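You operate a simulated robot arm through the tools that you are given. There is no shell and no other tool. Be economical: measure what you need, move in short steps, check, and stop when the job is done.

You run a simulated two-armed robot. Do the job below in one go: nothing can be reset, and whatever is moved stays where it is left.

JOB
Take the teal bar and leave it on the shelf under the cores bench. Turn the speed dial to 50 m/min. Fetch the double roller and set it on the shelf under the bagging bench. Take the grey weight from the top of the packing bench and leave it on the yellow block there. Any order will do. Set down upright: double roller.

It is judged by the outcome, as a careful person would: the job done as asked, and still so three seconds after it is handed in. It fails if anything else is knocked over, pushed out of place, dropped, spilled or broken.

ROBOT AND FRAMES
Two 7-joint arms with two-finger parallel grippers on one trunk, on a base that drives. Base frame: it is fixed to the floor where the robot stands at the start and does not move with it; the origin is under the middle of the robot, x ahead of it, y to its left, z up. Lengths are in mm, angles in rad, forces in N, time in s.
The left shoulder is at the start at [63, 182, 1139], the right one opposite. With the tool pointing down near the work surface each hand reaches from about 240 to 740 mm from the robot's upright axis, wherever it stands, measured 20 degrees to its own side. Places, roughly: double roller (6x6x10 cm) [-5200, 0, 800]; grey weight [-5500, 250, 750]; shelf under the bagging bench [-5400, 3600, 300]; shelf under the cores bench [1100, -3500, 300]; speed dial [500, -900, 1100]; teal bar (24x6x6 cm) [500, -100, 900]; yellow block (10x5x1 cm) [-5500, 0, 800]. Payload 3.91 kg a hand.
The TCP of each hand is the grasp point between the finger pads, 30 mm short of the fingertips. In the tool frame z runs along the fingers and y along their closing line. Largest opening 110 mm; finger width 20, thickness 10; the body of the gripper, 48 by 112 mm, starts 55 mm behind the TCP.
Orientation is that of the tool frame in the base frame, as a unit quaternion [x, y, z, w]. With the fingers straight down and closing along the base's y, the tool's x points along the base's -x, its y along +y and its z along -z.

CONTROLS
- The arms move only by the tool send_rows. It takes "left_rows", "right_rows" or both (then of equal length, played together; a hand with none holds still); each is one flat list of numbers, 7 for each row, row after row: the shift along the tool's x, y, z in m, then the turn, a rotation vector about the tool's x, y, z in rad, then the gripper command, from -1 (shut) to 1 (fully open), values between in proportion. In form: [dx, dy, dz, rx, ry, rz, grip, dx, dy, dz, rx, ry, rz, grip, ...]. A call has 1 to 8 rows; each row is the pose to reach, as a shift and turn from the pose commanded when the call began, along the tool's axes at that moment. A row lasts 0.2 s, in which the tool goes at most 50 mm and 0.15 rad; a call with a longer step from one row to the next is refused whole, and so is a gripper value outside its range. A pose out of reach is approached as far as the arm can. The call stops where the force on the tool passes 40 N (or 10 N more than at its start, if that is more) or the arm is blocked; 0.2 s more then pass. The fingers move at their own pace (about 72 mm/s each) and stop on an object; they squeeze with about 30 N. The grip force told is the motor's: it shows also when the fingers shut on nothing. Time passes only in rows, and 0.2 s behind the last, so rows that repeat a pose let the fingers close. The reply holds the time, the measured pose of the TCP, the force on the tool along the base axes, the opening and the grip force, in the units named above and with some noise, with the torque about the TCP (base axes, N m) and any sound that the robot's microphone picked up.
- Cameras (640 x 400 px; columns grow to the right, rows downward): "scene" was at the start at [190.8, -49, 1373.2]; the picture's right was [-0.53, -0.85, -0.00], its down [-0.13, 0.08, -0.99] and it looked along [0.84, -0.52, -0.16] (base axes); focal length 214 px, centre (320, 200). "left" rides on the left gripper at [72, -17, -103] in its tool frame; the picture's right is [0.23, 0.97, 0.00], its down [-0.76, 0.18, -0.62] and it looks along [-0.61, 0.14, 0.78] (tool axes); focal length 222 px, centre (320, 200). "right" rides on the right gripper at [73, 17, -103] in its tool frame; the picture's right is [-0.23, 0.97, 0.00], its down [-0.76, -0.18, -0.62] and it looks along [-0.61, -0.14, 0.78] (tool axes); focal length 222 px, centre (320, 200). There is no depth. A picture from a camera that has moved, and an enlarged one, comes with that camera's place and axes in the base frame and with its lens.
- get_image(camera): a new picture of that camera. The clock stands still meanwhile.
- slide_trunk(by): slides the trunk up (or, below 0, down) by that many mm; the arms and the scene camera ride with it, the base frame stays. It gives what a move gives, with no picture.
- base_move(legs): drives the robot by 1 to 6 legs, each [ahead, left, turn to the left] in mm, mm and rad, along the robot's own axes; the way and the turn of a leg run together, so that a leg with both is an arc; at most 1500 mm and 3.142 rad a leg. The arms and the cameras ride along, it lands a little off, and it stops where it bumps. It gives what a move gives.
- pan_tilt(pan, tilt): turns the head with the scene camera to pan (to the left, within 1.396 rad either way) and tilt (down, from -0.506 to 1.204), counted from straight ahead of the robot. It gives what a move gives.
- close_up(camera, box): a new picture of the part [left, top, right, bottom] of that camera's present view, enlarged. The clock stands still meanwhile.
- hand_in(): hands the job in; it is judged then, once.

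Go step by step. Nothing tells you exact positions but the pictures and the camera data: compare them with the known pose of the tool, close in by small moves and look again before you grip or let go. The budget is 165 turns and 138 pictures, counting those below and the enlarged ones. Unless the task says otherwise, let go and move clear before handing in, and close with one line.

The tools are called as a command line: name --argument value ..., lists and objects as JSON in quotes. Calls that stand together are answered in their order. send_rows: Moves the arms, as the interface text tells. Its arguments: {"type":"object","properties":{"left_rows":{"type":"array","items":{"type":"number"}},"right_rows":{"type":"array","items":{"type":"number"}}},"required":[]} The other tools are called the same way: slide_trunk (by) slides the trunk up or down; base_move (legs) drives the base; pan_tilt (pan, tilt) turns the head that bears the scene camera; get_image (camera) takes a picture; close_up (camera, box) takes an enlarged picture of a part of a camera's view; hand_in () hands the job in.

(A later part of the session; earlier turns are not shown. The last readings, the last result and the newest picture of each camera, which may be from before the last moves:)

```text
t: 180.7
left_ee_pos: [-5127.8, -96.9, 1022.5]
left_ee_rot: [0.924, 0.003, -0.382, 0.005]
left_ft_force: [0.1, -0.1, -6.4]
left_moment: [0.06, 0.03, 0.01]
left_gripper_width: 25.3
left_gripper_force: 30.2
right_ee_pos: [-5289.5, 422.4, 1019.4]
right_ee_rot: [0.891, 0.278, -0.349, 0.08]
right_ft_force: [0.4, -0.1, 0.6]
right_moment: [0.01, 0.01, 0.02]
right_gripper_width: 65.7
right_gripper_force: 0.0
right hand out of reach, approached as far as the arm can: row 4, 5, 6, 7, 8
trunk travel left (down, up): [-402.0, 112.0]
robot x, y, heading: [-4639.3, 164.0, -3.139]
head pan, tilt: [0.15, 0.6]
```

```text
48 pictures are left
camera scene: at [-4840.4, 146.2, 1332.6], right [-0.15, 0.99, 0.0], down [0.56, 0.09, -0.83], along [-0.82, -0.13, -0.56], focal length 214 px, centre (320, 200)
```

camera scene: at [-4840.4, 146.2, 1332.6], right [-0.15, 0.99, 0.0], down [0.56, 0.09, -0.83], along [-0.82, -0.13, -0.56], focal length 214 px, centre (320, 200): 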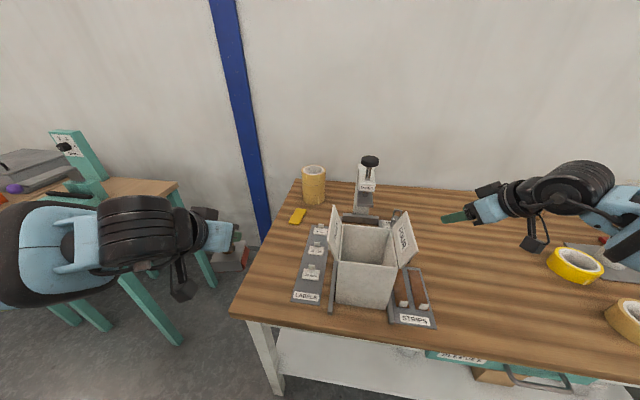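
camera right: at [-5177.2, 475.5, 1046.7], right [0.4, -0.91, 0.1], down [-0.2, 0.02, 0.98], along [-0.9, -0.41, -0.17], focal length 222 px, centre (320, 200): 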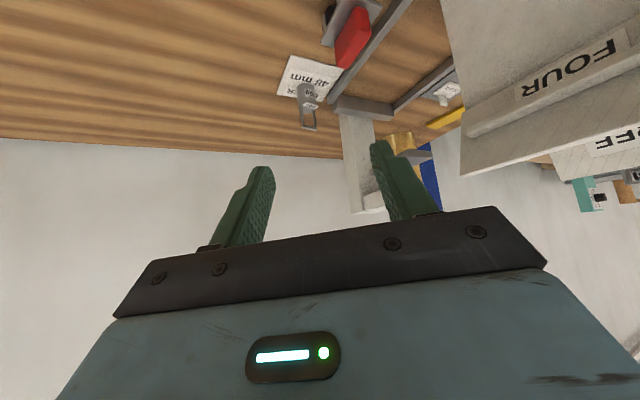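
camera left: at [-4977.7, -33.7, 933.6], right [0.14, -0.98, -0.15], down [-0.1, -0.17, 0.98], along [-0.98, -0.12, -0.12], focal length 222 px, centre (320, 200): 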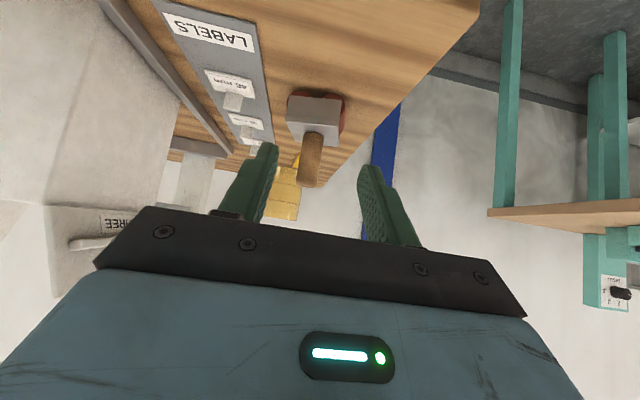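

The weight is near [-5495, 335]. I close in to about 60 mm before it, with a bit more yaw to keep clear of the single roller.

send_rows --right_rows '[-0.006, -0.0076, 0.047, -0.02, -0.002, -0.022, 0.1, -0.012, -0.0152, 0.095, -0.04, -0.003, -0.045, 0.1, -0.018, -0.0228, 0.142, -0.06, -0.005, -0.067, 0.1, -0.024, -0.0304, 0.189, -0.08, -0.006, -0.09, 0.1, -0.03, -0.038, 0.2365, -0.1, -0.008, -0.112, 0.1]'

get_image --camera "right"

```text
t: 181.9
left_ee_pos: [-5129.8, -96.8, 1021.4]
left_ee_rot: [0.924, 0.004, -0.382, 0.006]
left_ft_force: [0.0, 0.1, -6.7]
left_moment: [0.01, 0.02, -0.01]
left_gripper_width: 25.0
left_gripper_force: 29.8
right_ee_pos: [-5330.9, 317.0, 891.3]
right_ee_rot: [0.872, 0.333, -0.345, 0.098]
right_ft_force: [-0.3, -0.4, -0.2]
right_moment: [-0.02, -0.01, 0.0]
right_gripper_width: 60.3
right_gripper_force: 0.0
right hand out of reach, approached as far as the arm can: row 1, 2, 3, 4, 5
trunk travel left (down, up): [-402.0, 112.0]
robot x, y, heading: [-4639.1, 159.2, -3.139]
head pan, tilt: [0.15, 0.6]
```

```text
47 pictures are left
camera right: at [-5225.9, 382.7, 919.0], right [0.51, -0.86, 0.09], down [-0.19, -0.01, 0.98], along [-0.84, -0.52, -0.17], focal length 222 px, centre (320, 200)
```

right: 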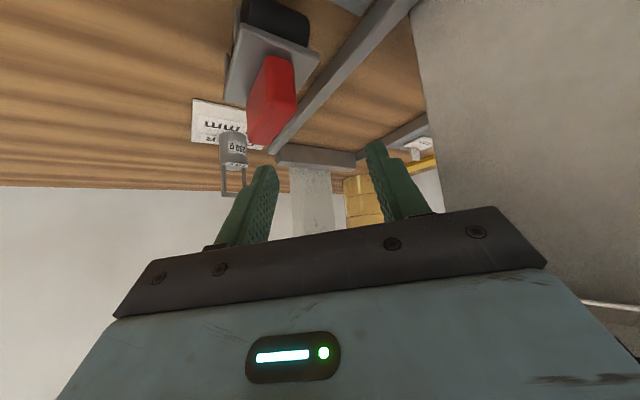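

The arm ran out of reach and drifted; I lift back out to the right first, then bring the base closer.

send_rows --right_rows '[0, -0.01, -0.038, 0, 0, 0, 0.1, 0, -0.03, -0.076, 0, 0, 0, 0.1, 0, -0.05, -0.112, 0, 0, 0, 0.1, 0, -0.071, -0.142, 0, 0, 0, 0.1]'

base_move --legs '[[90, 0, 0]]'

```text
t: 182.9
left_ee_pos: [-5128.5, -98.4, 1023.6]
left_ee_rot: [0.924, 0.004, -0.383, 0.004]
left_ft_force: [0.2, -0.6, -5.7]
left_moment: [-0.05, -0.01, -0.02]
left_gripper_width: 24.9
left_gripper_force: 29.8
right_ee_pos: [-5267.9, 376.5, 980.3]
right_ee_rot: [0.868, 0.343, -0.345, 0.098]
right_ft_force: [0.8, 0.8, -2.8]
right_moment: [-0.14, 0.18, 0.05]
right_gripper_width: 60.5
right_gripper_force: 0.0
right hand out of reach, approached as far as the arm can: row 1, 2, 3, 4
trunk travel left (down, up): [-402.0, 112.0]
robot x, y, heading: [-4636.1, 162.0, -3.139]
head pan, tilt: [0.15, 0.6]
```

```text
t: 184.0
left_ee_pos: [-5223.0, -98.0, 1022.9]
left_ee_rot: [0.925, 0.004, -0.381, 0.004]
left_ft_force: [0.1, -0.1, -5.7]
left_moment: [-0.09, -0.04, 0.0]
left_gripper_width: 25.2
left_gripper_force: 29.8
right_ee_pos: [-5363.9, 376.7, 977.4]
right_ee_rot: [0.869, 0.344, -0.344, 0.098]
right_ft_force: [-0.2, -0.7, 0.0]
right_moment: [-0.01, -0.03, 0.01]
right_gripper_width: 60.6
right_gripper_force: 0.0
trunk travel left (down, up): [-402.0, 112.0]
robot x, y, heading: [-4731.2, 161.2, -3.134]
head pan, tilt: [0.15, 0.6]
```

Less yaw suits this arm better. Before re-orienting I check the flap and the surroundings closely.

close_up --camera "scene" --box '[310, 140, 550, 300]'

```text
2.50 times, centred on (430, 220) of scene
camera zoom: at [-4934.7, 145.6, 1332.3], right [-0.15, 0.99, 0.0], down [0.56, 0.09, -0.82], along [-0.81, -0.13, -0.57], focal length 536 px, centre (45, 150)
```

zoom: 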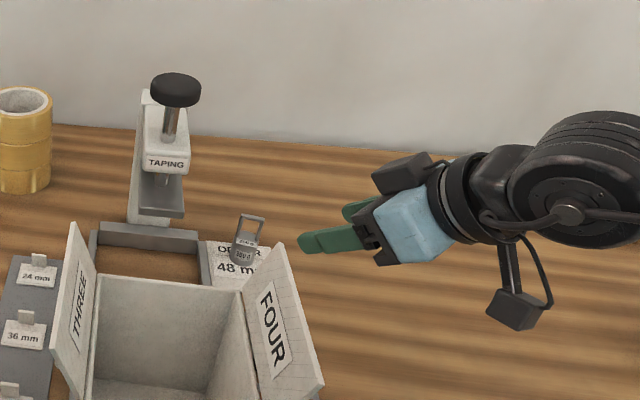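

Now the weight is visible at about [-5487, 331], top at z ≈ 867, behind the box. I re-orient the right hand to steep, straight ahead.

send_rows --right_rows '[-0.01, -0.009, 0, 0.056, 0.056, 0.108, 0.1, -0.02, -0.018, 0, 0.112, 0.112, 0.217, 0.1, -0.03, -0.028, 0.001, 0.168, 0.168, 0.325, 0.1, -0.04, -0.037, 0.002, 0.225, 0.225, 0.434, 0.1, -0.05, -0.046, 0.003, 0.281, 0.281, 0.542, 0.1, -0.059, -0.055, 0.003, 0.337, 0.337, 0.651, 0.1]'

get_image --camera "right"

```text
t: 185.4
left_ee_pos: [-5222.2, -98.7, 1022.2]
left_ee_rot: [0.924, 0.005, -0.381, 0.005]
left_ft_force: [0.6, 0.1, -4.8]
left_moment: [-0.07, 0.01, 0.02]
left_gripper_width: 25.1
left_gripper_force: 29.7
right_ee_pos: [-5430.6, 416.3, 1021.0]
right_ee_rot: [0.98, -0.001, -0.199, -0.001]
right_ft_force: [1.0, -0.2, 0.5]
right_moment: [0.01, 0.0, 0.05]
right_gripper_width: 60.5
right_gripper_force: 0.0
right hand out of reach, approached as far as the arm can: row 6
trunk travel left (down, up): [-402.0, 112.0]
robot x, y, heading: [-4732.9, 158.9, -3.14]
head pan, tilt: [0.15, 0.6]
```

```text
45 pictures are left
camera right: at [-5323.9, 400.0, 1090.1], right [-0.21, -0.97, 0.09], down [-0.46, 0.18, 0.87], along [-0.86, 0.14, -0.48], focal length 222 px, centre (320, 200)
```

right: 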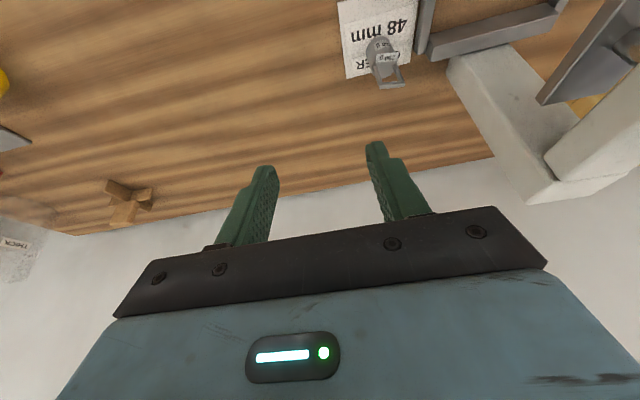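

The weight is now clearly located at [-5493, 332]. I move to a point just above it.

send_rows --right_rows '[0.005, 0.021, 0.031, 0, 0, 0, 0.1, 0.009, 0.042, 0.062, 0, 0, 0, 0.1, 0.014, 0.063, 0.093, 0, 0, 0, 0.1, 0.0185, 0.084, 0.1235, 0, 0, 0, 0.1]'

close_up --camera "right" --box '[200, 40, 440, 200]'

```text
t: 186.4
left_ee_pos: [-5222.2, -98.5, 1022.2]
left_ee_rot: [0.925, 0.004, -0.381, 0.005]
left_ft_force: [-0.3, 0.4, -4.9]
left_moment: [-0.02, 0.04, 0.0]
left_gripper_width: 25.2
left_gripper_force: 29.8
right_ee_pos: [-5421.5, 394.2, 965.4]
right_ee_rot: [0.98, 0.002, -0.199, -0.001]
right_ft_force: [0.3, 0.1, -0.6]
right_moment: [0.01, 0.02, -0.03]
right_gripper_width: 60.4
right_gripper_force: 0.1
right hand out of reach, approached as far as the arm can: row 1, 2, 3, 4
trunk travel left (down, up): [-402.0, 112.0]
robot x, y, heading: [-4735.3, 156.3, -3.136]
head pan, tilt: [0.15, 0.6]
```

```text
2.50 times, centred on (320, 120) of right
camera zoom: at [-5314.6, 378.0, 1032.7], right [-0.21, -0.97, 0.09], down [-0.46, 0.18, 0.87], along [-0.86, 0.14, -0.48], focal length 555 px, centre (320, 400)
```

zoom: 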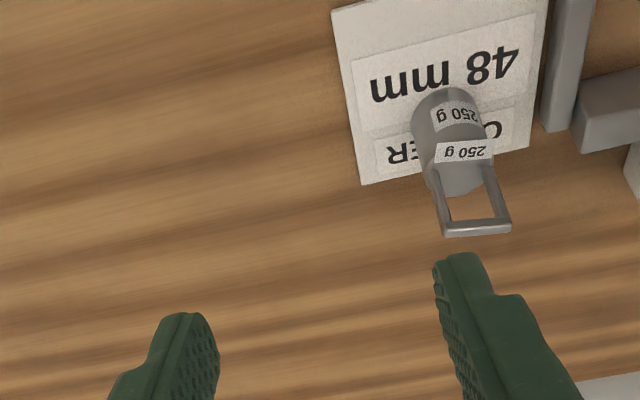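

The shoulder is too high for this reach. I lower the trunk 100 mm to gain reach.

slide_trunk --by -100

send_rows --right_rows '[-0.01, 0.01, -0.01, 0, 0, 0, 0.1, -0.03, 0.02, -0.02, 0, 0, 0, 0.1, -0.055, 0.025, -0.02, 0, 0, 0, 0.1]'

```text
t: 187.8
left_ee_pos: [-5221.5, -98.1, 921.6]
left_ee_rot: [0.924, 0.005, -0.382, 0.006]
left_ft_force: [0.4, 0.7, -5.1]
left_moment: [0.05, 0.03, 0.04]
left_gripper_width: 24.9
left_gripper_force: 30.0
right_ee_pos: [-5420.6, 391.8, 863.3]
right_ee_rot: [0.98, 0.0, -0.199, 0.0]
right_ft_force: [0.3, -0.3, -0.7]
right_moment: [0.02, -0.03, -0.01]
right_gripper_width: 60.2
right_gripper_force: 0.0
trunk travel left (down, up): [-302.0, 212.0]
robot x, y, heading: [-4733.2, 161.4, -3.137]
head pan, tilt: [0.15, 0.6]
```

```text
t: 188.6
left_ee_pos: [-5220.7, -98.1, 921.4]
left_ee_rot: [0.925, 0.004, -0.381, 0.006]
left_ft_force: [-0.5, 0.1, -5.9]
left_moment: [0.04, 0.02, 0.01]
left_gripper_width: 24.9
left_gripper_force: 29.4
right_ee_pos: [-5429.6, 382.2, 881.3]
right_ee_rot: [0.98, 0.0, -0.199, -0.001]
right_ft_force: [0.4, -0.3, -0.2]
right_moment: [0.02, 0.04, 0.0]
right_gripper_width: 60.6
right_gripper_force: 0.1
right hand out of reach, approached as far as the arm can: row 2, 3
trunk travel left (down, up): [-302.0, 212.0]
robot x, y, heading: [-4732.4, 162.4, -3.133]
head pan, tilt: [0.15, 0.6]
```

Just short by some 40 mm. I shift the right hand clear, then creep the base 45 mm forward.

send_rows --right_rows '[-0.006, -0.018, -0.014, 0, 0, 0, 0.1, -0.012, -0.035, -0.028, 0, 0, 0, 0.1]'

base_move --legs '[[45, 0, 0]]'

get_image --camera "right"

```text
t: 189.2
left_ee_pos: [-5220.0, -98.4, 921.8]
left_ee_rot: [0.924, 0.004, -0.383, 0.005]
left_ft_force: [-0.1, 0.0, -5.9]
left_moment: [0.03, -0.01, -0.01]
left_gripper_width: 25.0
left_gripper_force: 30.2
right_ee_pos: [-5430.0, 416.5, 912.1]
right_ee_rot: [0.98, 0.001, -0.2, 0.0]
right_ft_force: [0.7, 0.0, -0.7]
right_moment: [0.0, 0.02, 0.02]
right_gripper_width: 60.5
right_gripper_force: 0.0
trunk travel left (down, up): [-302.0, 212.0]
robot x, y, heading: [-4732.6, 158.6, -3.136]
head pan, tilt: [0.15, 0.6]
```

```text
t: 190.1
left_ee_pos: [-5267.1, -98.5, 921.2]
left_ee_rot: [0.925, 0.004, -0.381, 0.005]
left_ft_force: [-0.6, -1.1, -6.5]
left_moment: [-0.01, 0.0, -0.03]
left_gripper_width: 24.9
left_gripper_force: 29.3
right_ee_pos: [-5473.9, 417.1, 911.8]
right_ee_rot: [0.98, -0.001, -0.199, -0.001]
right_ft_force: [0.1, 0.1, 0.6]
right_moment: [0.02, -0.02, -0.01]
right_gripper_width: 60.4
right_gripper_force: 0.1
trunk travel left (down, up): [-302.0, 212.0]
robot x, y, heading: [-4776.5, 155.8, -3.139]
head pan, tilt: [0.15, 0.6]
```

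```text
43 pictures are left
camera right: at [-5366.7, 400.0, 979.5], right [-0.21, -0.97, 0.09], down [-0.46, 0.18, 0.87], along [-0.86, 0.14, -0.48], focal length 222 px, centre (320, 200)
```

right: 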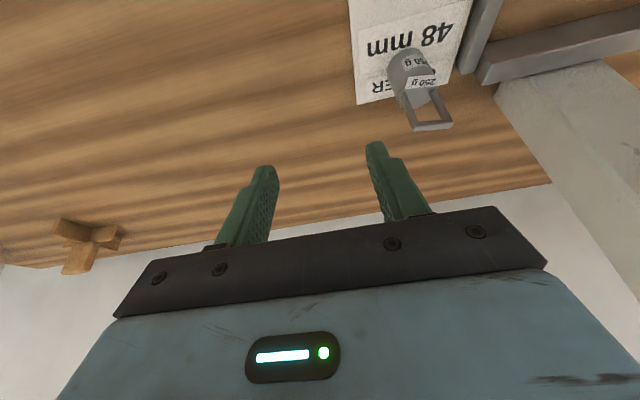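

The base moved without contact. I bring the hand sideways above the weight.

send_rows --right_rows '[0.004, 0.03, -0.012, 0, 0, 0, 0.2, 0.008, 0.06, -0.0156, 0, 0, 0, 0.2, 0.0086, 0.081, -0.0156, 0, 0, 0, 0.2]'

close_up --camera "right" --box '[200, 40, 440, 200]'

```text
t: 190.9
left_ee_pos: [-5265.6, -97.5, 921.5]
left_ee_rot: [0.924, 0.003, -0.381, 0.005]
left_ft_force: [0.4, -0.3, -6.9]
left_moment: [-0.01, -0.05, 0.01]
left_gripper_width: 25.1
left_gripper_force: 29.9
right_ee_pos: [-5460.3, 371.1, 923.0]
right_ee_rot: [0.98, -0.001, -0.199, -0.001]
right_ft_force: [0.1, -0.9, -0.6]
right_moment: [0.01, -0.01, 0.03]
right_gripper_width: 65.9
right_gripper_force: 0.0
right hand out of reach, approached as far as the arm can: row 2, 3
trunk travel left (down, up): [-302.0, 212.0]
robot x, y, heading: [-4779.8, 160.5, -3.141]
head pan, tilt: [0.15, 0.6]
```

```text
2.50 times, centred on (320, 120) of right
camera zoom: at [-5354.0, 354.4, 991.4], right [-0.21, -0.97, 0.09], down [-0.46, 0.18, 0.87], along [-0.86, 0.14, -0.48], focal length 555 px, centre (320, 400)
```

zoom: 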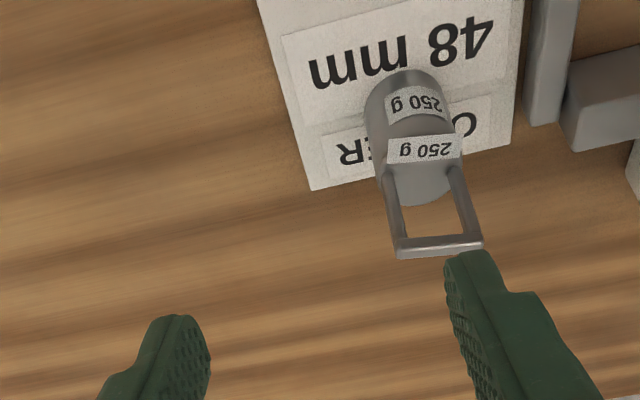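

The arm is limited inward, so the base should stand further left. I shift the hand outward first and then strafe the base left 90 mm.

send_rows --right_rows '[0, -0.03, 0, 0, 0, 0, 0.2, 0, -0.065, 0, 0, 0, 0, 0.2, 0, -0.1, 0, 0, 0, 0, 0.2]'

base_move --legs '[[0, 100, 0]]'

```text
t: 191.7
left_ee_pos: [-5265.5, -96.9, 922.6]
left_ee_rot: [0.925, 0.004, -0.381, 0.006]
left_ft_force: [0.5, -0.1, -6.1]
left_moment: [0.01, 0.04, 0.0]
left_gripper_width: 25.0
left_gripper_force: 30.5
right_ee_pos: [-5462.6, 475.1, 922.9]
right_ee_rot: [0.98, -0.001, -0.199, 0.0]
right_ft_force: [-0.8, -0.9, 0.2]
right_moment: [-0.02, -0.01, 0.02]
right_gripper_width: 66.1
right_gripper_force: 0.0
trunk travel left (down, up): [-302.0, 212.0]
robot x, y, heading: [-4778.5, 157.7, -3.139]
head pan, tilt: [0.15, 0.6]
```

```text
t: 193.2
left_ee_pos: [-5264.2, -199.6, 922.0]
left_ee_rot: [0.924, 0.003, -0.381, 0.005]
left_ft_force: [0.4, 0.7, -5.9]
left_moment: [0.01, -0.02, -0.01]
left_gripper_width: 24.7
left_gripper_force: 29.8
right_ee_pos: [-5462.4, 371.7, 923.6]
right_ee_rot: [0.98, 0.0, -0.199, 0.0]
right_ft_force: [-0.2, 0.9, 0.6]
right_moment: [0.0, 0.01, -0.02]
right_gripper_width: 66.0
right_gripper_force: 0.0
trunk travel left (down, up): [-302.0, 212.0]
robot x, y, heading: [-4777.2, 57.0, -3.138]
head pan, tilt: [0.15, 0.6]
```

send_rows --right_rows '[0, 0.018, 0, 0, 0, 0, 0.2, 0, 0.036, 0, 0, 0, 0, 0.2]'

close_up --camera "right" --box '[200, 40, 440, 200]'

```text
t: 193.8
left_ee_pos: [-5264.6, -198.5, 922.0]
left_ee_rot: [0.924, 0.005, -0.382, 0.006]
left_ft_force: [0.0, 0.1, -5.7]
left_moment: [-0.01, 0.0, 0.01]
left_gripper_width: 25.1
left_gripper_force: 30.3
right_ee_pos: [-5461.9, 335.1, 922.6]
right_ee_rot: [0.98, 0.0, -0.199, -0.001]
right_ft_force: [0.6, 0.4, 0.1]
right_moment: [0.0, 0.0, 0.0]
right_gripper_width: 66.0
right_gripper_force: 0.0
trunk travel left (down, up): [-302.0, 212.0]
robot x, y, heading: [-4778.8, 59.9, -3.137]
head pan, tilt: [0.15, 0.6]
```

```text
2.50 times, centred on (320, 120) of right
camera zoom: at [-5355.3, 318.2, 990.4], right [-0.21, -0.97, 0.09], down [-0.46, 0.18, 0.87], along [-0.86, 0.14, -0.48], focal length 555 px, centre (320, 400)
```

zoom: 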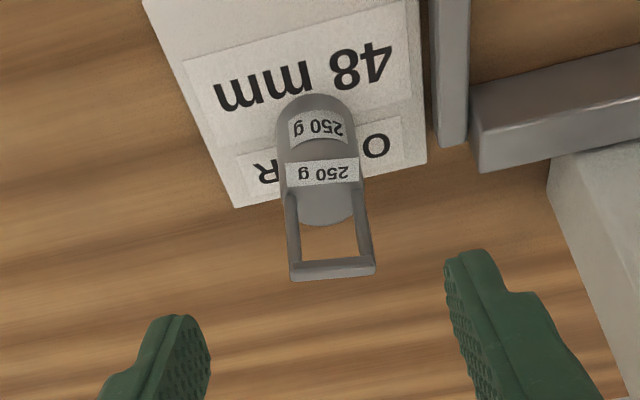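

Aligned. Descend around the weight.

send_rows --right_rows '[0.004, 0.003, 0.035, 0, 0, 0, 0.2, 0.007, 0.003, 0.07, 0, 0, 0, 0.2, 0.0098, 0.003, 0.1, 0, 0, 0, 0.2]'

close_up --camera "right" --box '[200, 40, 440, 200]'

```text
t: 194.6
left_ee_pos: [-5265.0, -198.9, 922.2]
left_ee_rot: [0.925, 0.004, -0.38, 0.006]
left_ft_force: [0.9, -0.2, -5.8]
left_moment: [-0.01, 0.02, 0.05]
left_gripper_width: 24.9
left_gripper_force: 30.1
right_ee_pos: [-5491.4, 331.7, 826.1]
right_ee_rot: [0.98, 0.0, -0.199, 0.0]
right_ft_force: [-0.7, -0.6, -0.3]
right_moment: [0.01, 0.0, -0.05]
right_gripper_width: 65.9
right_gripper_force: 0.0
trunk travel left (down, up): [-302.0, 212.0]
robot x, y, heading: [-4776.2, 56.6, -3.138]
head pan, tilt: [0.15, 0.6]
```

```text
2.50 times, centred on (320, 120) of right
camera zoom: at [-5384.5, 314.7, 893.5], right [-0.21, -0.97, 0.09], down [-0.46, 0.18, 0.87], along [-0.86, 0.14, -0.48], focal length 555 px, centre (320, 400)
```

zoom: 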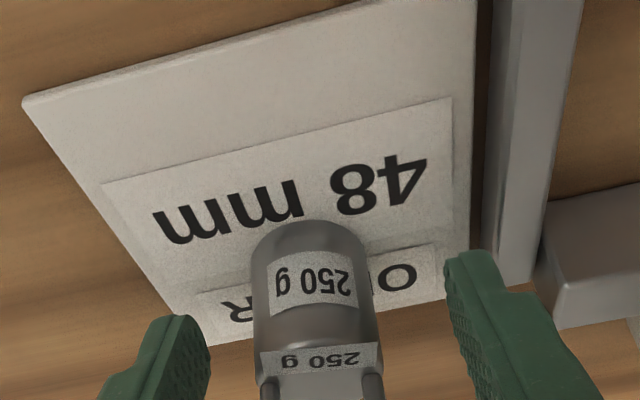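

The fingers straddle the cylinder. Lower 3 mm and close.

send_rows --right_rows '[0, 0, 0.003, 0, 0, 0, -0.1, 0, 0, 0.003, 0, 0, 0, -1, 0, 0, 0.003, 0, 0, 0, -1, 0, 0, 0.003, 0, 0, 0, -1]'

close_up --camera "right" --box '[200, 40, 440, 200]'

```text
t: 195.6
left_ee_pos: [-5264.4, -198.9, 922.9]
left_ee_rot: [0.924, 0.004, -0.381, 0.006]
left_ft_force: [0.9, -0.3, -6.6]
left_moment: [0.0, 0.03, 0.01]
left_gripper_width: 24.9
left_gripper_force: 30.8
right_ee_pos: [-5492.9, 332.1, 823.4]
right_ee_rot: [0.98, -0.001, -0.198, -0.001]
right_ft_force: [0.0, 0.2, -0.4]
right_moment: [-0.05, 0.0, -0.01]
right_gripper_width: 30.6
right_gripper_force: 29.8
trunk travel left (down, up): [-302.0, 212.0]
robot x, y, heading: [-4774.0, 56.1, -3.144]
head pan, tilt: [0.15, 0.6]
```

```text
2.50 times, centred on (320, 120) of right
camera zoom: at [-5385.6, 315.6, 890.8], right [-0.21, -0.97, 0.09], down [-0.46, 0.18, 0.87], along [-0.86, 0.14, -0.48], focal length 555 px, centre (320, 400)
```

zoom: 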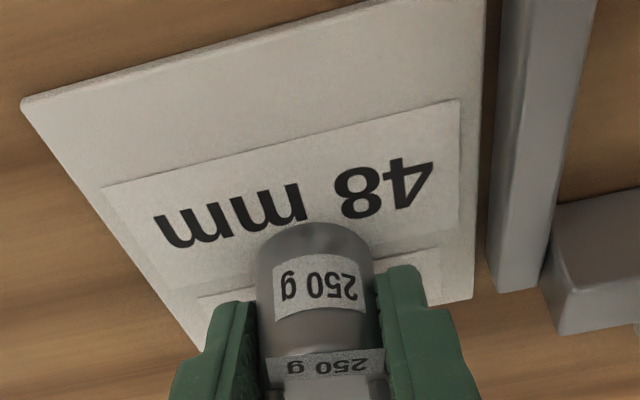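

The weight is gripped. I lift it, bring the left hand inward, and raise the trunk so everything clears the press and the box.

send_rows --right_rows '[-0.008, 0, -0.018, 0, 0, 0, -1, -0.016, 0, -0.037, 0, 0, 0, -1, -0.023, 0, -0.055, 0, 0, 0, -1, -0.023, 0, -0.055, 0, 0, 0, -1, -0.023, 0, -0.055, 0, 0, 0, -1, -0.023, 0, -0.055, 0, 0, 0, -1]' --left_rows '[0, 0, 0, 0, 0, 0, -1, 0, -0.03, 0, 0, 0, 0, -1, 0, -0.065, 0, 0, 0, 0, -1, 0, -0.1, 0, 0, 0, 0, -1, 0, -0.135, 0, 0, 0, 0, -1, 0, -0.16, 0, 0, 0, 0, -1]'

slide_trunk --by 205

get_image --camera "right"

```text
t: 197.0
left_ee_pos: [-5266.8, -39.4, 921.3]
left_ee_rot: [0.925, 0.005, -0.381, 0.007]
left_ft_force: [0.1, 0.2, -7.2]
left_moment: [-0.03, 0.01, 0.03]
left_gripper_width: 24.8
left_gripper_force: 30.0
right_ee_pos: [-5494.8, 333.2, 882.2]
right_ee_rot: [0.98, 0.0, -0.198, 0.0]
right_ft_force: [0.4, 1.1, -2.3]
right_moment: [0.06, -0.01, 0.0]
right_gripper_width: 30.6
right_gripper_force: 29.6
trunk travel left (down, up): [-302.0, 212.0]
robot x, y, heading: [-4777.0, 57.0, -3.138]
head pan, tilt: [0.15, 0.6]
```

```text
t: 199.2
left_ee_pos: [-5266.3, -38.6, 1124.5]
left_ee_rot: [0.925, 0.004, -0.38, 0.005]
left_ft_force: [-0.7, -1.2, -6.2]
left_moment: [-0.01, -0.03, -0.01]
left_gripper_width: 25.0
left_gripper_force: 29.5
right_ee_pos: [-5447.2, 333.1, 1331.4]
right_ee_rot: [0.93, 0.0, -0.367, 0.0]
right_ft_force: [-0.5, -0.3, -3.6]
right_moment: [-0.02, -0.01, 0.0]
right_gripper_width: 30.6
right_gripper_force: 29.4
trunk travel left (down, up): [-507.0, 7.0]
robot x, y, heading: [-4776.6, 59.3, -3.14]
head pan, tilt: [0.15, 0.6]
```

```text
38 pictures are left
camera right: at [-5323.8, 316.4, 1358.1], right [-0.17, -0.97, 0.16], down [-0.13, 0.18, 0.98], along [-0.98, 0.14, -0.16], focal length 222 px, centre (320, 200)
```

right: 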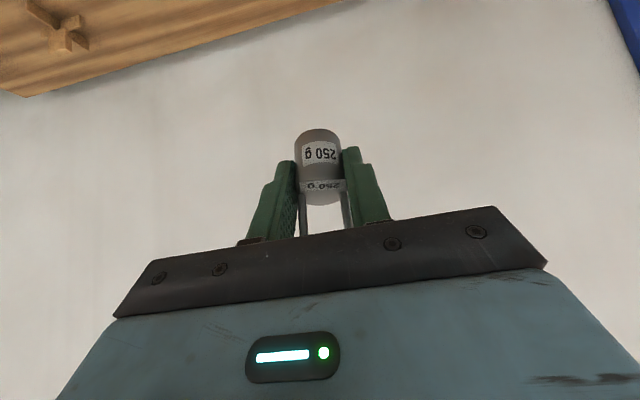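

The right arm changed pose during the lift, though the weight is held. I check the scene.

get_image --camera "scene"

```text
37 pictures are left
camera scene: at [-4884.9, 45.4, 1456.7], right [-0.15, 0.99, 0.0], down [0.56, 0.09, -0.82], along [-0.81, -0.13, -0.57], focal length 214 px, centre (320, 200)
```

scene: 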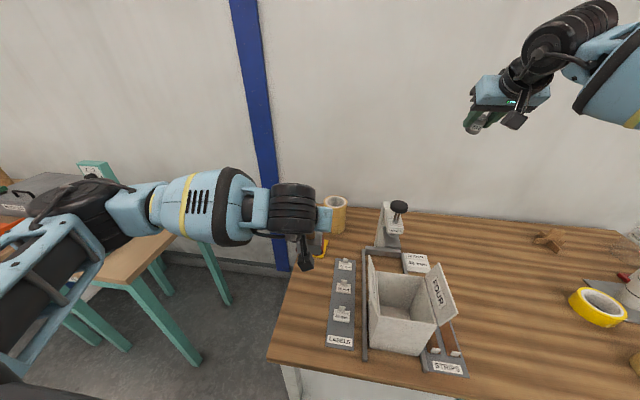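

All else is in place. Now strafe left 350 mm, with the hands high.

base_move --legs '[[0, 350, 0]]'

send_rows --right_rows '[0, 0, 0, 0, 0.12, 0, -1, 0, 0, 0, 0, 0.24, 0, -1, 0, 0, 0, 0, 0.351, 0, -1]'

get_image --camera "right"

```text
t: 202.8
left_ee_pos: [-5264.6, -380.9, 1126.2]
left_ee_rot: [0.925, 0.004, -0.381, 0.006]
left_ft_force: [0.3, 0.4, -6.4]
left_moment: [-0.01, 0.01, -0.03]
left_gripper_width: 24.8
left_gripper_force: 29.7
right_ee_pos: [-5445.1, -9.4, 1333.9]
right_ee_rot: [0.929, 0.0, -0.369, 0.001]
right_ft_force: [-0.4, -0.8, -2.7]
right_moment: [-0.02, 0.0, 0.0]
right_gripper_width: 30.5
right_gripper_force: 29.9
trunk travel left (down, up): [-507.0, 7.0]
robot x, y, heading: [-4776.7, -286.5, -3.136]
head pan, tilt: [0.15, 0.6]
```

```text
t: 203.6
left_ee_pos: [-5265.3, -383.8, 1124.7]
left_ee_rot: [0.925, 0.005, -0.381, 0.006]
left_ft_force: [-0.9, 0.7, -5.6]
left_moment: [-0.05, 0.05, -0.02]
left_gripper_width: 25.2
left_gripper_force: 30.1
right_ee_pos: [-5422.2, 22.0, 1306.1]
right_ee_rot: [0.968, 0.0, -0.251, 0.0]
right_ft_force: [-0.1, -0.6, -2.7]
right_moment: [-0.01, -0.03, -0.01]
right_gripper_width: 30.8
right_gripper_force: 30.0
right hand out of reach, approached as far as the arm can: row 1, 2, 3
trunk travel left (down, up): [-507.0, 7.0]
robot x, y, heading: [-4772.3, -281.9, -3.135]
head pan, tilt: [0.15, 0.6]
```

```text
36 pictures are left
camera right: at [-5309.7, 5.4, 1362.3], right [-0.2, -0.97, 0.11], down [-0.36, 0.18, 0.91], along [-0.91, 0.14, -0.39], focal length 222 px, centre (320, 200)
```

right: 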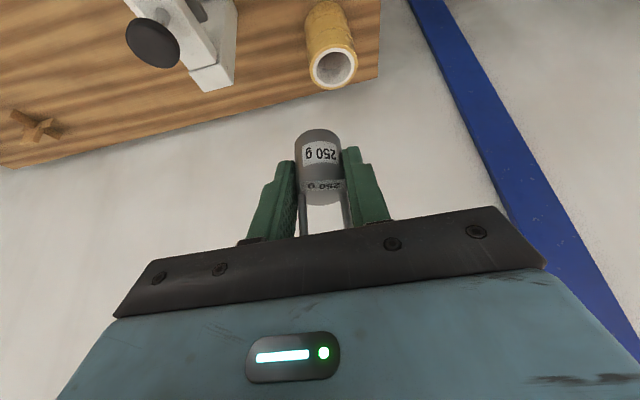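

I lower the trunk 205 mm, so the right arm gets back into its reach.

slide_trunk --by -205

send_rows --right_rows '[0, 0, 0.03, 0, 0.05, 0, -1, 0, 0, 0.06, 0, 0.107, 0, -1]'

get_image --camera "scene"

```text
t: 205.8
left_ee_pos: [-5263.8, -381.5, 921.7]
left_ee_rot: [0.924, 0.005, -0.382, 0.006]
left_ft_force: [-0.3, 0.6, -6.5]
left_moment: [0.0, 0.0, 0.0]
left_gripper_width: 24.9
left_gripper_force: 29.9
right_ee_pos: [-5424.6, 23.3, 1104.0]
right_ee_rot: [0.968, 0.0, -0.252, 0.0]
right_ft_force: [-0.2, 0.3, -3.1]
right_moment: [0.01, -0.01, 0.04]
right_gripper_width: 30.6
right_gripper_force: 30.1
trunk travel left (down, up): [-302.0, 212.0]
robot x, y, heading: [-4772.7, -280.6, -3.136]
head pan, tilt: [0.15, 0.6]
```

```text
t: 206.4
left_ee_pos: [-5266.3, -381.8, 920.0]
left_ee_rot: [0.925, 0.004, -0.381, 0.006]
left_ft_force: [-0.1, 0.5, -5.1]
left_moment: [0.03, 0.01, -0.02]
left_gripper_width: 25.1
left_gripper_force: 30.1
right_ee_pos: [-5456.0, 24.2, 1049.6]
right_ee_rot: [0.98, 0.0, -0.199, 0.001]
right_ft_force: [0.1, -0.1, -1.9]
right_moment: [0.0, 0.0, 0.01]
right_gripper_width: 30.6
right_gripper_force: 30.0
trunk travel left (down, up): [-302.0, 212.0]
robot x, y, heading: [-4771.3, -284.0, -3.133]
head pan, tilt: [0.15, 0.6]
```

```text
35 pictures are left
camera scene: at [-5008.6, -297.4, 1227.1], right [-0.15, 0.99, 0.0], down [0.56, 0.09, -0.82], along [-0.81, -0.13, -0.57], focal length 214 px, centre (320, 200)
```

scene: 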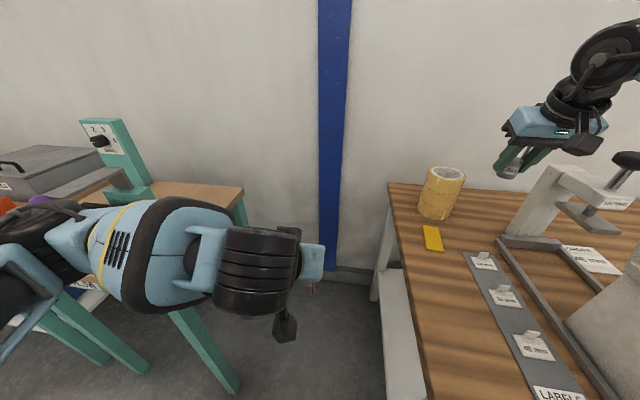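

The yellow block is near [-5487, -50]. I move above it and look with the right hand camera.

send_rows --right_rows '[0.006, 0.024, 0.03, 0, 0, 0, -1, 0.013, 0.048, 0.065, 0, 0, 0, -1, 0.0205, 0.072, 0.1, 0, 0, 0, -1]'

get_image --camera "right"

```text
t: 207.2
left_ee_pos: [-5265.4, -381.4, 920.4]
left_ee_rot: [0.925, 0.004, -0.38, 0.006]
left_ft_force: [-0.6, -0.2, -5.3]
left_moment: [-0.01, -0.02, -0.01]
left_gripper_width: 24.8
left_gripper_force: 29.9
right_ee_pos: [-5479.0, -45.1, 949.5]
right_ee_rot: [0.98, -0.002, -0.199, 0.0]
right_ft_force: [-0.4, 0.9, -2.4]
right_moment: [0.0, -0.01, 0.01]
right_gripper_width: 30.7
right_gripper_force: 30.2
trunk travel left (down, up): [-302.0, 212.0]
robot x, y, heading: [-4773.0, -283.8, -3.139]
head pan, tilt: [0.15, 0.6]
```

```text
34 pictures are left
camera right: at [-5371.5, -61.1, 1018.1], right [-0.21, -0.97, 0.09], down [-0.46, 0.18, 0.87], along [-0.86, 0.14, -0.48], focal length 222 px, centre (320, 200)
```

right: 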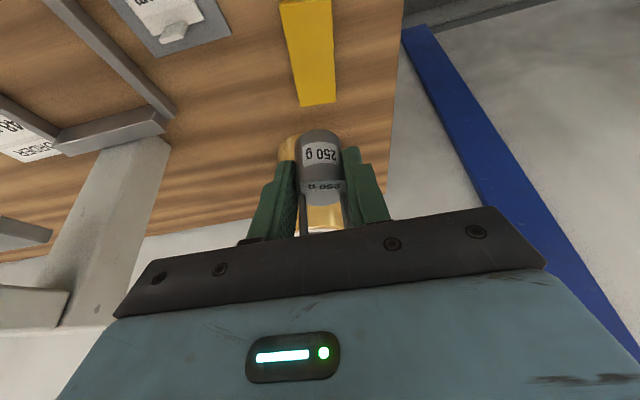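

The block spans x -5447…-5543, centred at y ≈ -48. I descend to about 10 mm above it.

send_rows --right_rows '[0.009, 0.003, 0.035, 0, 0, 0, -1, 0.018, 0.003, 0.07, 0, 0, 0, -1, 0.0269, 0.003, 0.1047, 0, 0, 0, -1]'

close_up --camera "right" --box '[200, 40, 440, 200]'

close_up --camera "scene" --box '[380, 150, 540, 270]'

```text
t: 208.0
left_ee_pos: [-5261.2, -388.7, 922.4]
left_ee_rot: [0.924, 0.007, -0.383, 0.003]
left_ft_force: [-0.2, 0.0, -5.8]
left_moment: [-0.03, 0.0, -0.03]
left_gripper_width: 24.7
left_gripper_force: 29.8
right_ee_pos: [-5490.6, -43.1, 882.0]
right_ee_rot: [0.978, 0.002, -0.21, -0.002]
right_ft_force: [-0.3, 0.1, -3.3]
right_moment: [-0.01, -0.06, 0.02]
right_gripper_width: 30.7
right_gripper_force: 30.0
right hand out of reach, approached as far as the arm can: row 1, 2, 3
trunk travel left (down, up): [-302.0, 212.0]
robot x, y, heading: [-4773.2, -286.7, -3.132]
head pan, tilt: [0.15, 0.6]
```

```text
2.50 times, centred on (320, 120) of right
camera zoom: at [-5381.9, -60.2, 947.1], right [-0.2, -0.97, 0.09], down [-0.44, 0.17, 0.88], along [-0.88, 0.14, -0.46], focal length 555 px, centre (320, 400)
```

zoom: 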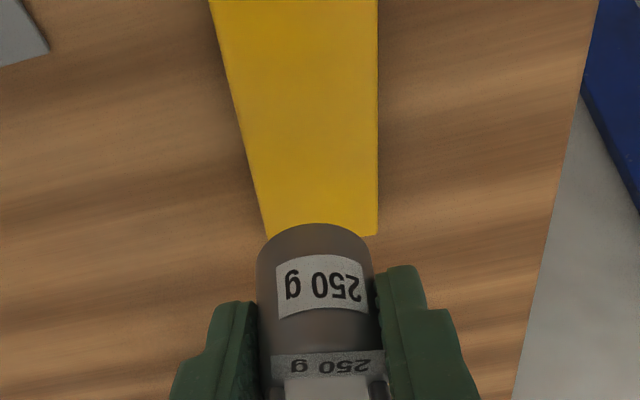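

```text
3.33 times, centred on (460, 210) of scene
camera zoom: at [-5002.5, -306.9, 1229.1], right [-0.16, 0.99, 0.01], down [0.56, 0.09, -0.83], along [-0.82, -0.12, -0.56], focal length 715 px, centre (-147, 167)
```

zoom: 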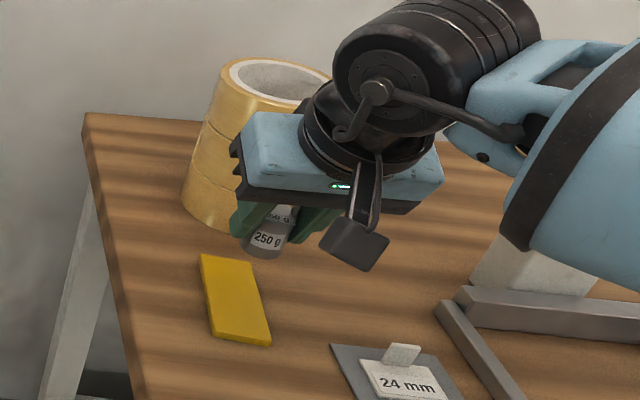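

The robot shifted slightly; something may touch the forearm. I look at the whole scene.

get_image --camera "scene"

```text
31 pictures are left
camera scene: at [-5002.5, -306.9, 1229.1], right [-0.16, 0.99, 0.01], down [0.56, 0.09, -0.83], along [-0.82, -0.12, -0.56], focal length 214 px, centre (320, 200)
```

scene: 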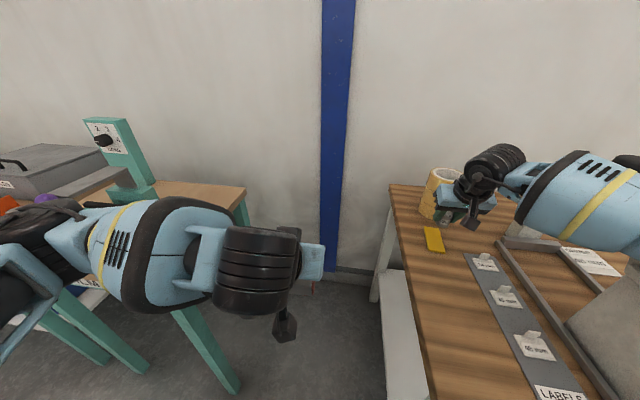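

I raise the hand again to relieve any contact and check that nothing was pushed.

send_rows --right_rows '[-0.013, 0, -0.03, 0, 0, 0, -1, -0.026, 0, -0.061, 0, 0, 0, -1, -0.039, 0, -0.092, 0, 0, 0, -1]'

pan_tilt --pan -0.35 --tilt 0.6

get_image --camera "scene"

```text
t: 208.8
left_ee_pos: [-5265.1, -381.4, 919.3]
left_ee_rot: [0.924, 0.004, -0.381, 0.006]
left_ft_force: [-0.1, 0.5, -6.6]
left_moment: [0.02, 0.01, 0.0]
left_gripper_width: 25.0
left_gripper_force: 29.9
right_ee_pos: [-5489.7, -23.1, 953.0]
right_ee_rot: [0.98, -0.001, -0.199, 0.0]
right_ft_force: [0.0, -0.1, -1.5]
right_moment: [0.02, -0.04, 0.01]
right_gripper_width: 30.4
right_gripper_force: 29.7
right hand out of reach, approached as far as the arm can: row 2, 3
trunk travel left (down, up): [-302.0, 212.0]
robot x, y, heading: [-4775.0, -284.6, -3.137]
head pan, tilt: [0.15, 0.6]
```

```text
t: 209.8
left_ee_pos: [-5265.7, -381.9, 920.7]
left_ee_rot: [0.924, 0.005, -0.381, 0.006]
left_ft_force: [1.0, 0.2, -4.8]
left_moment: [-0.04, 0.02, -0.01]
left_gripper_width: 24.6
left_gripper_force: 29.8
right_ee_pos: [-5490.1, -24.0, 954.6]
right_ee_rot: [0.98, 0.0, -0.199, 0.0]
right_ft_force: [-0.1, 0.3, -3.0]
right_moment: [0.01, -0.03, -0.01]
right_gripper_width: 30.6
right_gripper_force: 29.5
trunk travel left (down, up): [-302.0, 212.0]
robot x, y, heading: [-4773.1, -286.7, -3.14]
head pan, tilt: [-0.351, 0.6]
```

```text
30 pictures are left
camera scene: at [-5003.6, -254.4, 1227.3], right [0.34, 0.94, 0.0], down [0.53, -0.19, -0.82], along [-0.78, 0.28, -0.57], focal length 214 px, centre (320, 200)
```

scene: 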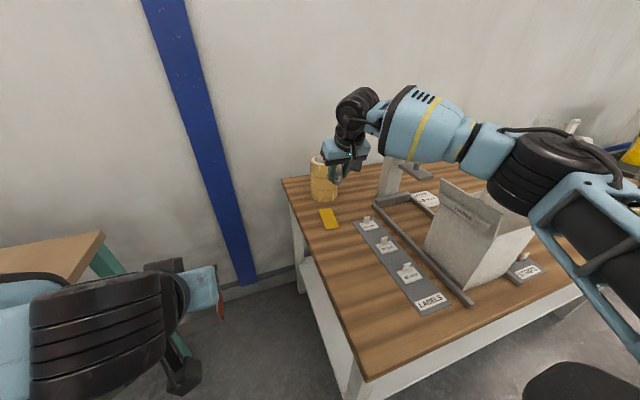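

close_up --camera "scene" --box '[340, 120, 600, 310]'

```text
2.11 times, centred on (470, 215) of scene
camera zoom: at [-5003.6, -254.4, 1227.3], right [0.34, 0.94, 0.0], down [0.53, -0.19, -0.82], along [-0.78, 0.28, -0.57], focal length 452 px, centre (4, 168)
```

zoom: 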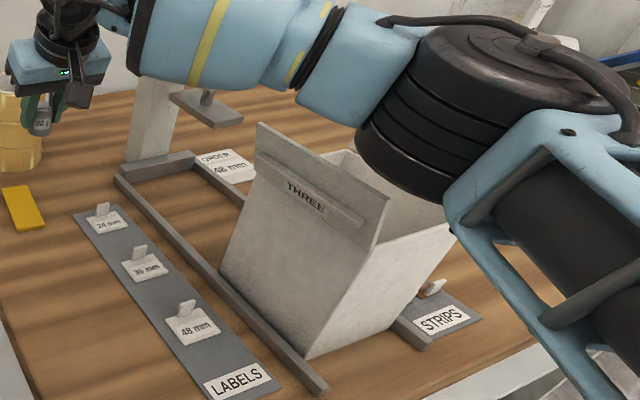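

The right elbow hovers just above the box's flap, so I must keep it higher: raise the trunk 130 mm and lower only the hand.

slide_trunk --by 130

send_rows --right_rows '[0.012, 0.01, 0.028, 0, 0, 0, -1, 0.023, 0.02, 0.055, 0, 0, 0, -1, 0.035, 0.024, 0.083, 0, 0, 0, -1, 0.047, 0.024, 0.11, 0, 0, 0, -1]'

close_up --camera "scene" --box '[340, 100, 640, 320]'

```text
t: 211.3
left_ee_pos: [-5264.3, -381.5, 1048.9]
left_ee_rot: [0.925, 0.005, -0.381, 0.006]
left_ft_force: [0.3, 0.0, -6.4]
left_moment: [0.0, 0.03, -0.01]
left_gripper_width: 24.9
left_gripper_force: 29.6
right_ee_pos: [-5469.9, -23.6, 1194.1]
right_ee_rot: [0.96, -0.001, -0.281, 0.001]
right_ft_force: [-0.6, -0.4, -2.2]
right_moment: [-0.02, -0.02, 0.02]
right_gripper_width: 30.5
right_gripper_force: 29.8
trunk travel left (down, up): [-432.0, 82.0]
robot x, y, heading: [-4775.0, -283.4, -3.133]
head pan, tilt: [-0.351, 0.6]
```

```text
t: 212.3
left_ee_pos: [-5265.2, -382.2, 1050.8]
left_ee_rot: [0.924, 0.004, -0.381, 0.006]
left_ft_force: [-0.1, 1.1, -5.9]
left_moment: [-0.01, 0.01, 0.01]
left_gripper_width: 24.4
left_gripper_force: 30.1
right_ee_pos: [-5489.1, -31.0, 1085.9]
right_ee_rot: [0.96, 0.0, -0.281, 0.002]
right_ft_force: [0.3, -0.3, -2.8]
right_moment: [-0.02, -0.02, -0.02]
right_gripper_width: 30.8
right_gripper_force: 29.9
right hand out of reach, approached as far as the arm can: row 1, 2, 3, 4
trunk travel left (down, up): [-432.0, 82.0]
robot x, y, heading: [-4777.0, -286.5, -3.137]
head pan, tilt: [-0.351, 0.6]
```

```text
1.82 times, centred on (490, 210) of scene
camera zoom: at [-4956.4, -253.9, 1368.1], right [0.34, 0.94, 0.0], down [0.53, -0.19, -0.82], along [-0.78, 0.28, -0.57], focal length 390 px, centre (11, 182)
```

zoom: 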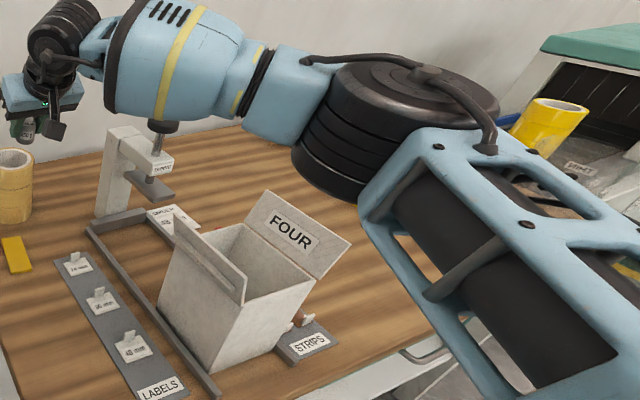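

The box is intact. Reaching the block with the right arm would bring its elbow onto the box, so I'll set the weight down on free table before the block (x ≈ -5395) and later place it with the left arm. First bring the weight there, upright.

send_rows --right_rows '[0.039, 0.004, 0.017, 0, 0.043, 0, -1, 0.077, 0.008, 0.034, 0, 0.085, 0, -1, 0.116, 0.012, 0.05, 0, 0.128, 0, -1, 0.155, 0.016, 0.067, 0, 0.17, 0, -1]'

```text
t: 213.3
left_ee_pos: [-5264.4, -381.6, 1050.8]
left_ee_rot: [0.924, 0.005, -0.381, 0.007]
left_ft_force: [0.2, 0.8, -5.0]
left_moment: [-0.01, 0.03, -0.05]
left_gripper_width: 25.0
left_gripper_force: 29.6
right_ee_pos: [-5396.7, -48.8, 947.9]
right_ee_rot: [0.98, 0.0, -0.198, 0.002]
right_ft_force: [0.4, 0.8, -1.9]
right_moment: [0.04, -0.05, 0.0]
right_gripper_width: 30.5
right_gripper_force: 30.2
trunk travel left (down, up): [-432.0, 82.0]
robot x, y, heading: [-4772.9, -285.4, -3.136]
head pan, tilt: [-0.351, 0.6]
```

send_rows --right_rows '[0.014, 0, 0.034, 0, 0, 0, -1, 0.029, 0, 0.068, 0, 0, 0, -1, 0.043, 0, 0.101, 0, 0, 0, -1]'

get_image --camera "right"

```text
t: 214.1
left_ee_pos: [-5265.9, -381.4, 1051.3]
left_ee_rot: [0.924, 0.005, -0.382, 0.005]
left_ft_force: [-0.6, -0.1, -6.5]
left_moment: [0.02, 0.01, 0.0]
left_gripper_width: 24.7
left_gripper_force: 29.9
right_ee_pos: [-5394.0, -45.6, 840.9]
right_ee_rot: [0.98, 0.0, -0.199, 0.002]
right_ft_force: [0.6, 0.9, -2.5]
right_moment: [0.0, -0.05, 0.0]
right_gripper_width: 30.5
right_gripper_force: 30.1
trunk travel left (down, up): [-432.0, 82.0]
robot x, y, heading: [-4775.1, -281.6, -3.135]
head pan, tilt: [-0.351, 0.6]
```

```text
27 pictures are left
camera right: at [-5287.6, -63.2, 908.0], right [-0.21, -0.97, 0.09], down [-0.46, 0.18, 0.87], along [-0.86, 0.14, -0.48], focal length 222 px, centre (320, 200)
```

right: 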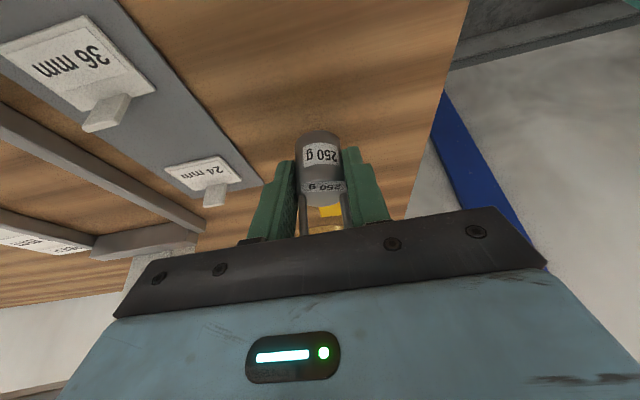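

Here the arm does well. Perhaps from here it can reach the near part of the block; I check the elbow's clearance above the box.

close_up --camera "scene" --box '[340, 100, 640, 320]'

```text
1.82 times, centred on (490, 210) of scene
camera zoom: at [-4956.3, -253.8, 1368.1], right [0.34, 0.94, 0.0], down [0.53, -0.19, -0.82], along [-0.78, 0.28, -0.57], focal length 390 px, centre (11, 182)
```

zoom: 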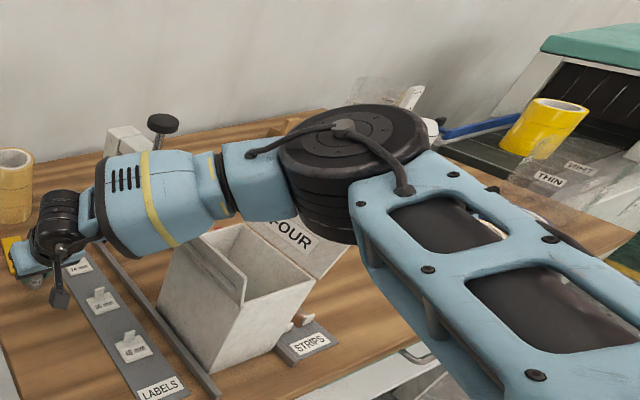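

The elbow has about 100 mm of clearance with the trunk at this height. I raise a little and extend toward the block's near half.

send_rows --right_rows '[-0.007, 0.001, -0.0166, 0, 0, 0, -1, -0.025, 0.002, -0.009, 0, 0, 0, -1, -0.043, 0.003, -0.0015, 0, 0, 0, -1, -0.061, 0.004, 0.006, 0, 0, 0, -1, -0.079, 0.004, 0.0138, 0, 0, 0, -1]'

```text
t: 215.3
left_ee_pos: [-5264.6, -382.3, 1050.2]
left_ee_rot: [0.925, 0.005, -0.381, 0.007]
left_ft_force: [0.3, 0.4, -6.1]
left_moment: [-0.02, 0.0, 0.01]
left_gripper_width: 24.8
left_gripper_force: 30.1
right_ee_pos: [-5435.9, -33.3, 871.1]
right_ee_rot: [0.98, 0.0, -0.199, 0.001]
right_ft_force: [-0.2, 0.2, -2.6]
right_moment: [0.02, -0.06, 0.0]
right_gripper_width: 30.2
right_gripper_force: 29.4
right hand out of reach, approached as far as the arm can: row 3, 4, 5
trunk travel left (down, up): [-432.0, 82.0]
robot x, y, heading: [-4775.7, -281.4, -3.134]
head pan, tilt: [-0.351, 0.6]
```

Only the reach is short. I creep the base 30 mm forward (it stops on contact) and lower the trunk 25 mm.

base_move --legs '[[32, 15, 0]]'

slide_trunk --by -25

```text
t: 216.2
left_ee_pos: [-5296.3, -396.4, 1050.6]
left_ee_rot: [0.925, 0.004, -0.38, 0.006]
left_ft_force: [-0.8, -0.7, -5.7]
left_moment: [-0.01, -0.01, 0.02]
left_gripper_width: 24.3
left_gripper_force: 30.0
right_ee_pos: [-5466.4, -47.7, 870.4]
right_ee_rot: [0.98, 0.0, -0.199, 0.002]
right_ft_force: [0.5, -0.2, -3.1]
right_moment: [0.02, 0.0, 0.0]
right_gripper_width: 30.3
right_gripper_force: 29.8
trunk travel left (down, up): [-432.0, 82.0]
robot x, y, heading: [-4803.8, -298.2, -3.137]
head pan, tilt: [-0.351, 0.6]
```

```text
t: 216.9
left_ee_pos: [-5294.8, -396.6, 1026.5]
left_ee_rot: [0.924, 0.004, -0.382, 0.006]
left_ft_force: [-0.3, -0.4, -6.0]
left_moment: [0.02, 0.05, -0.02]
left_gripper_width: 24.7
left_gripper_force: 30.0
right_ee_pos: [-5466.3, -46.5, 845.4]
right_ee_rot: [0.98, -0.001, -0.199, 0.002]
right_ft_force: [0.1, -0.2, -2.1]
right_moment: [0.0, -0.01, -0.01]
right_gripper_width: 30.3
right_gripper_force: 30.6
trunk travel left (down, up): [-407.0, 107.0]
robot x, y, heading: [-4803.0, -300.5, -3.138]
head pan, tilt: [-0.351, 0.6]
```

Now the weight is above the block's near part at 14 mm height. I check its alignment.

close_up --camera "right" --box '[200, 40, 440, 200]'

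get_image --camera "scene"

```text
2.50 times, centred on (320, 120) of right
camera zoom: at [-5359.5, -65.0, 913.0], right [-0.21, -0.97, 0.09], down [-0.46, 0.18, 0.87], along [-0.86, 0.14, -0.48], focal length 555 px, centre (320, 400)
```

zoom: 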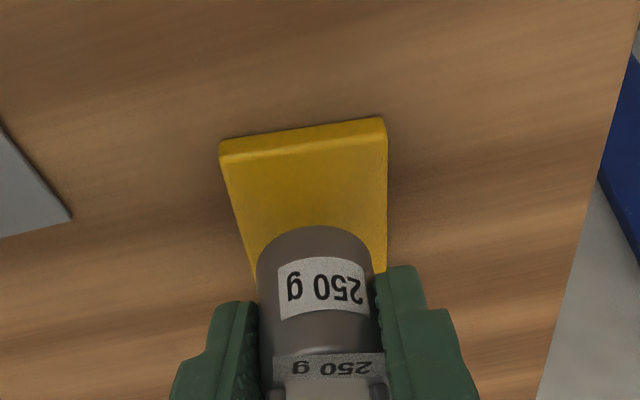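

```text
24 pictures are left
camera scene: at [-5000.2, -269.4, 1338.2], right [0.34, 0.94, 0.0], down [0.53, -0.19, -0.82], along [-0.78, 0.28, -0.57], focal length 214 px, centre (320, 200)
```

scene: 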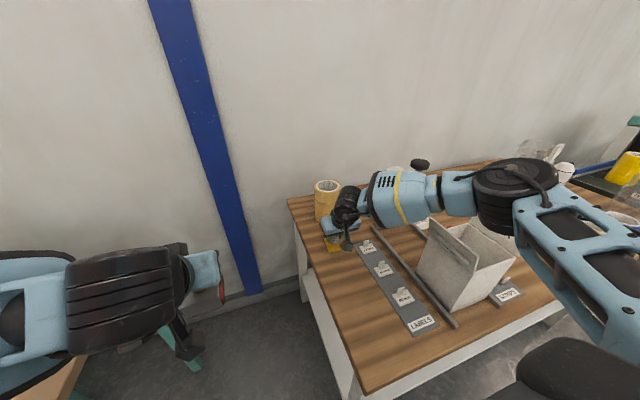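

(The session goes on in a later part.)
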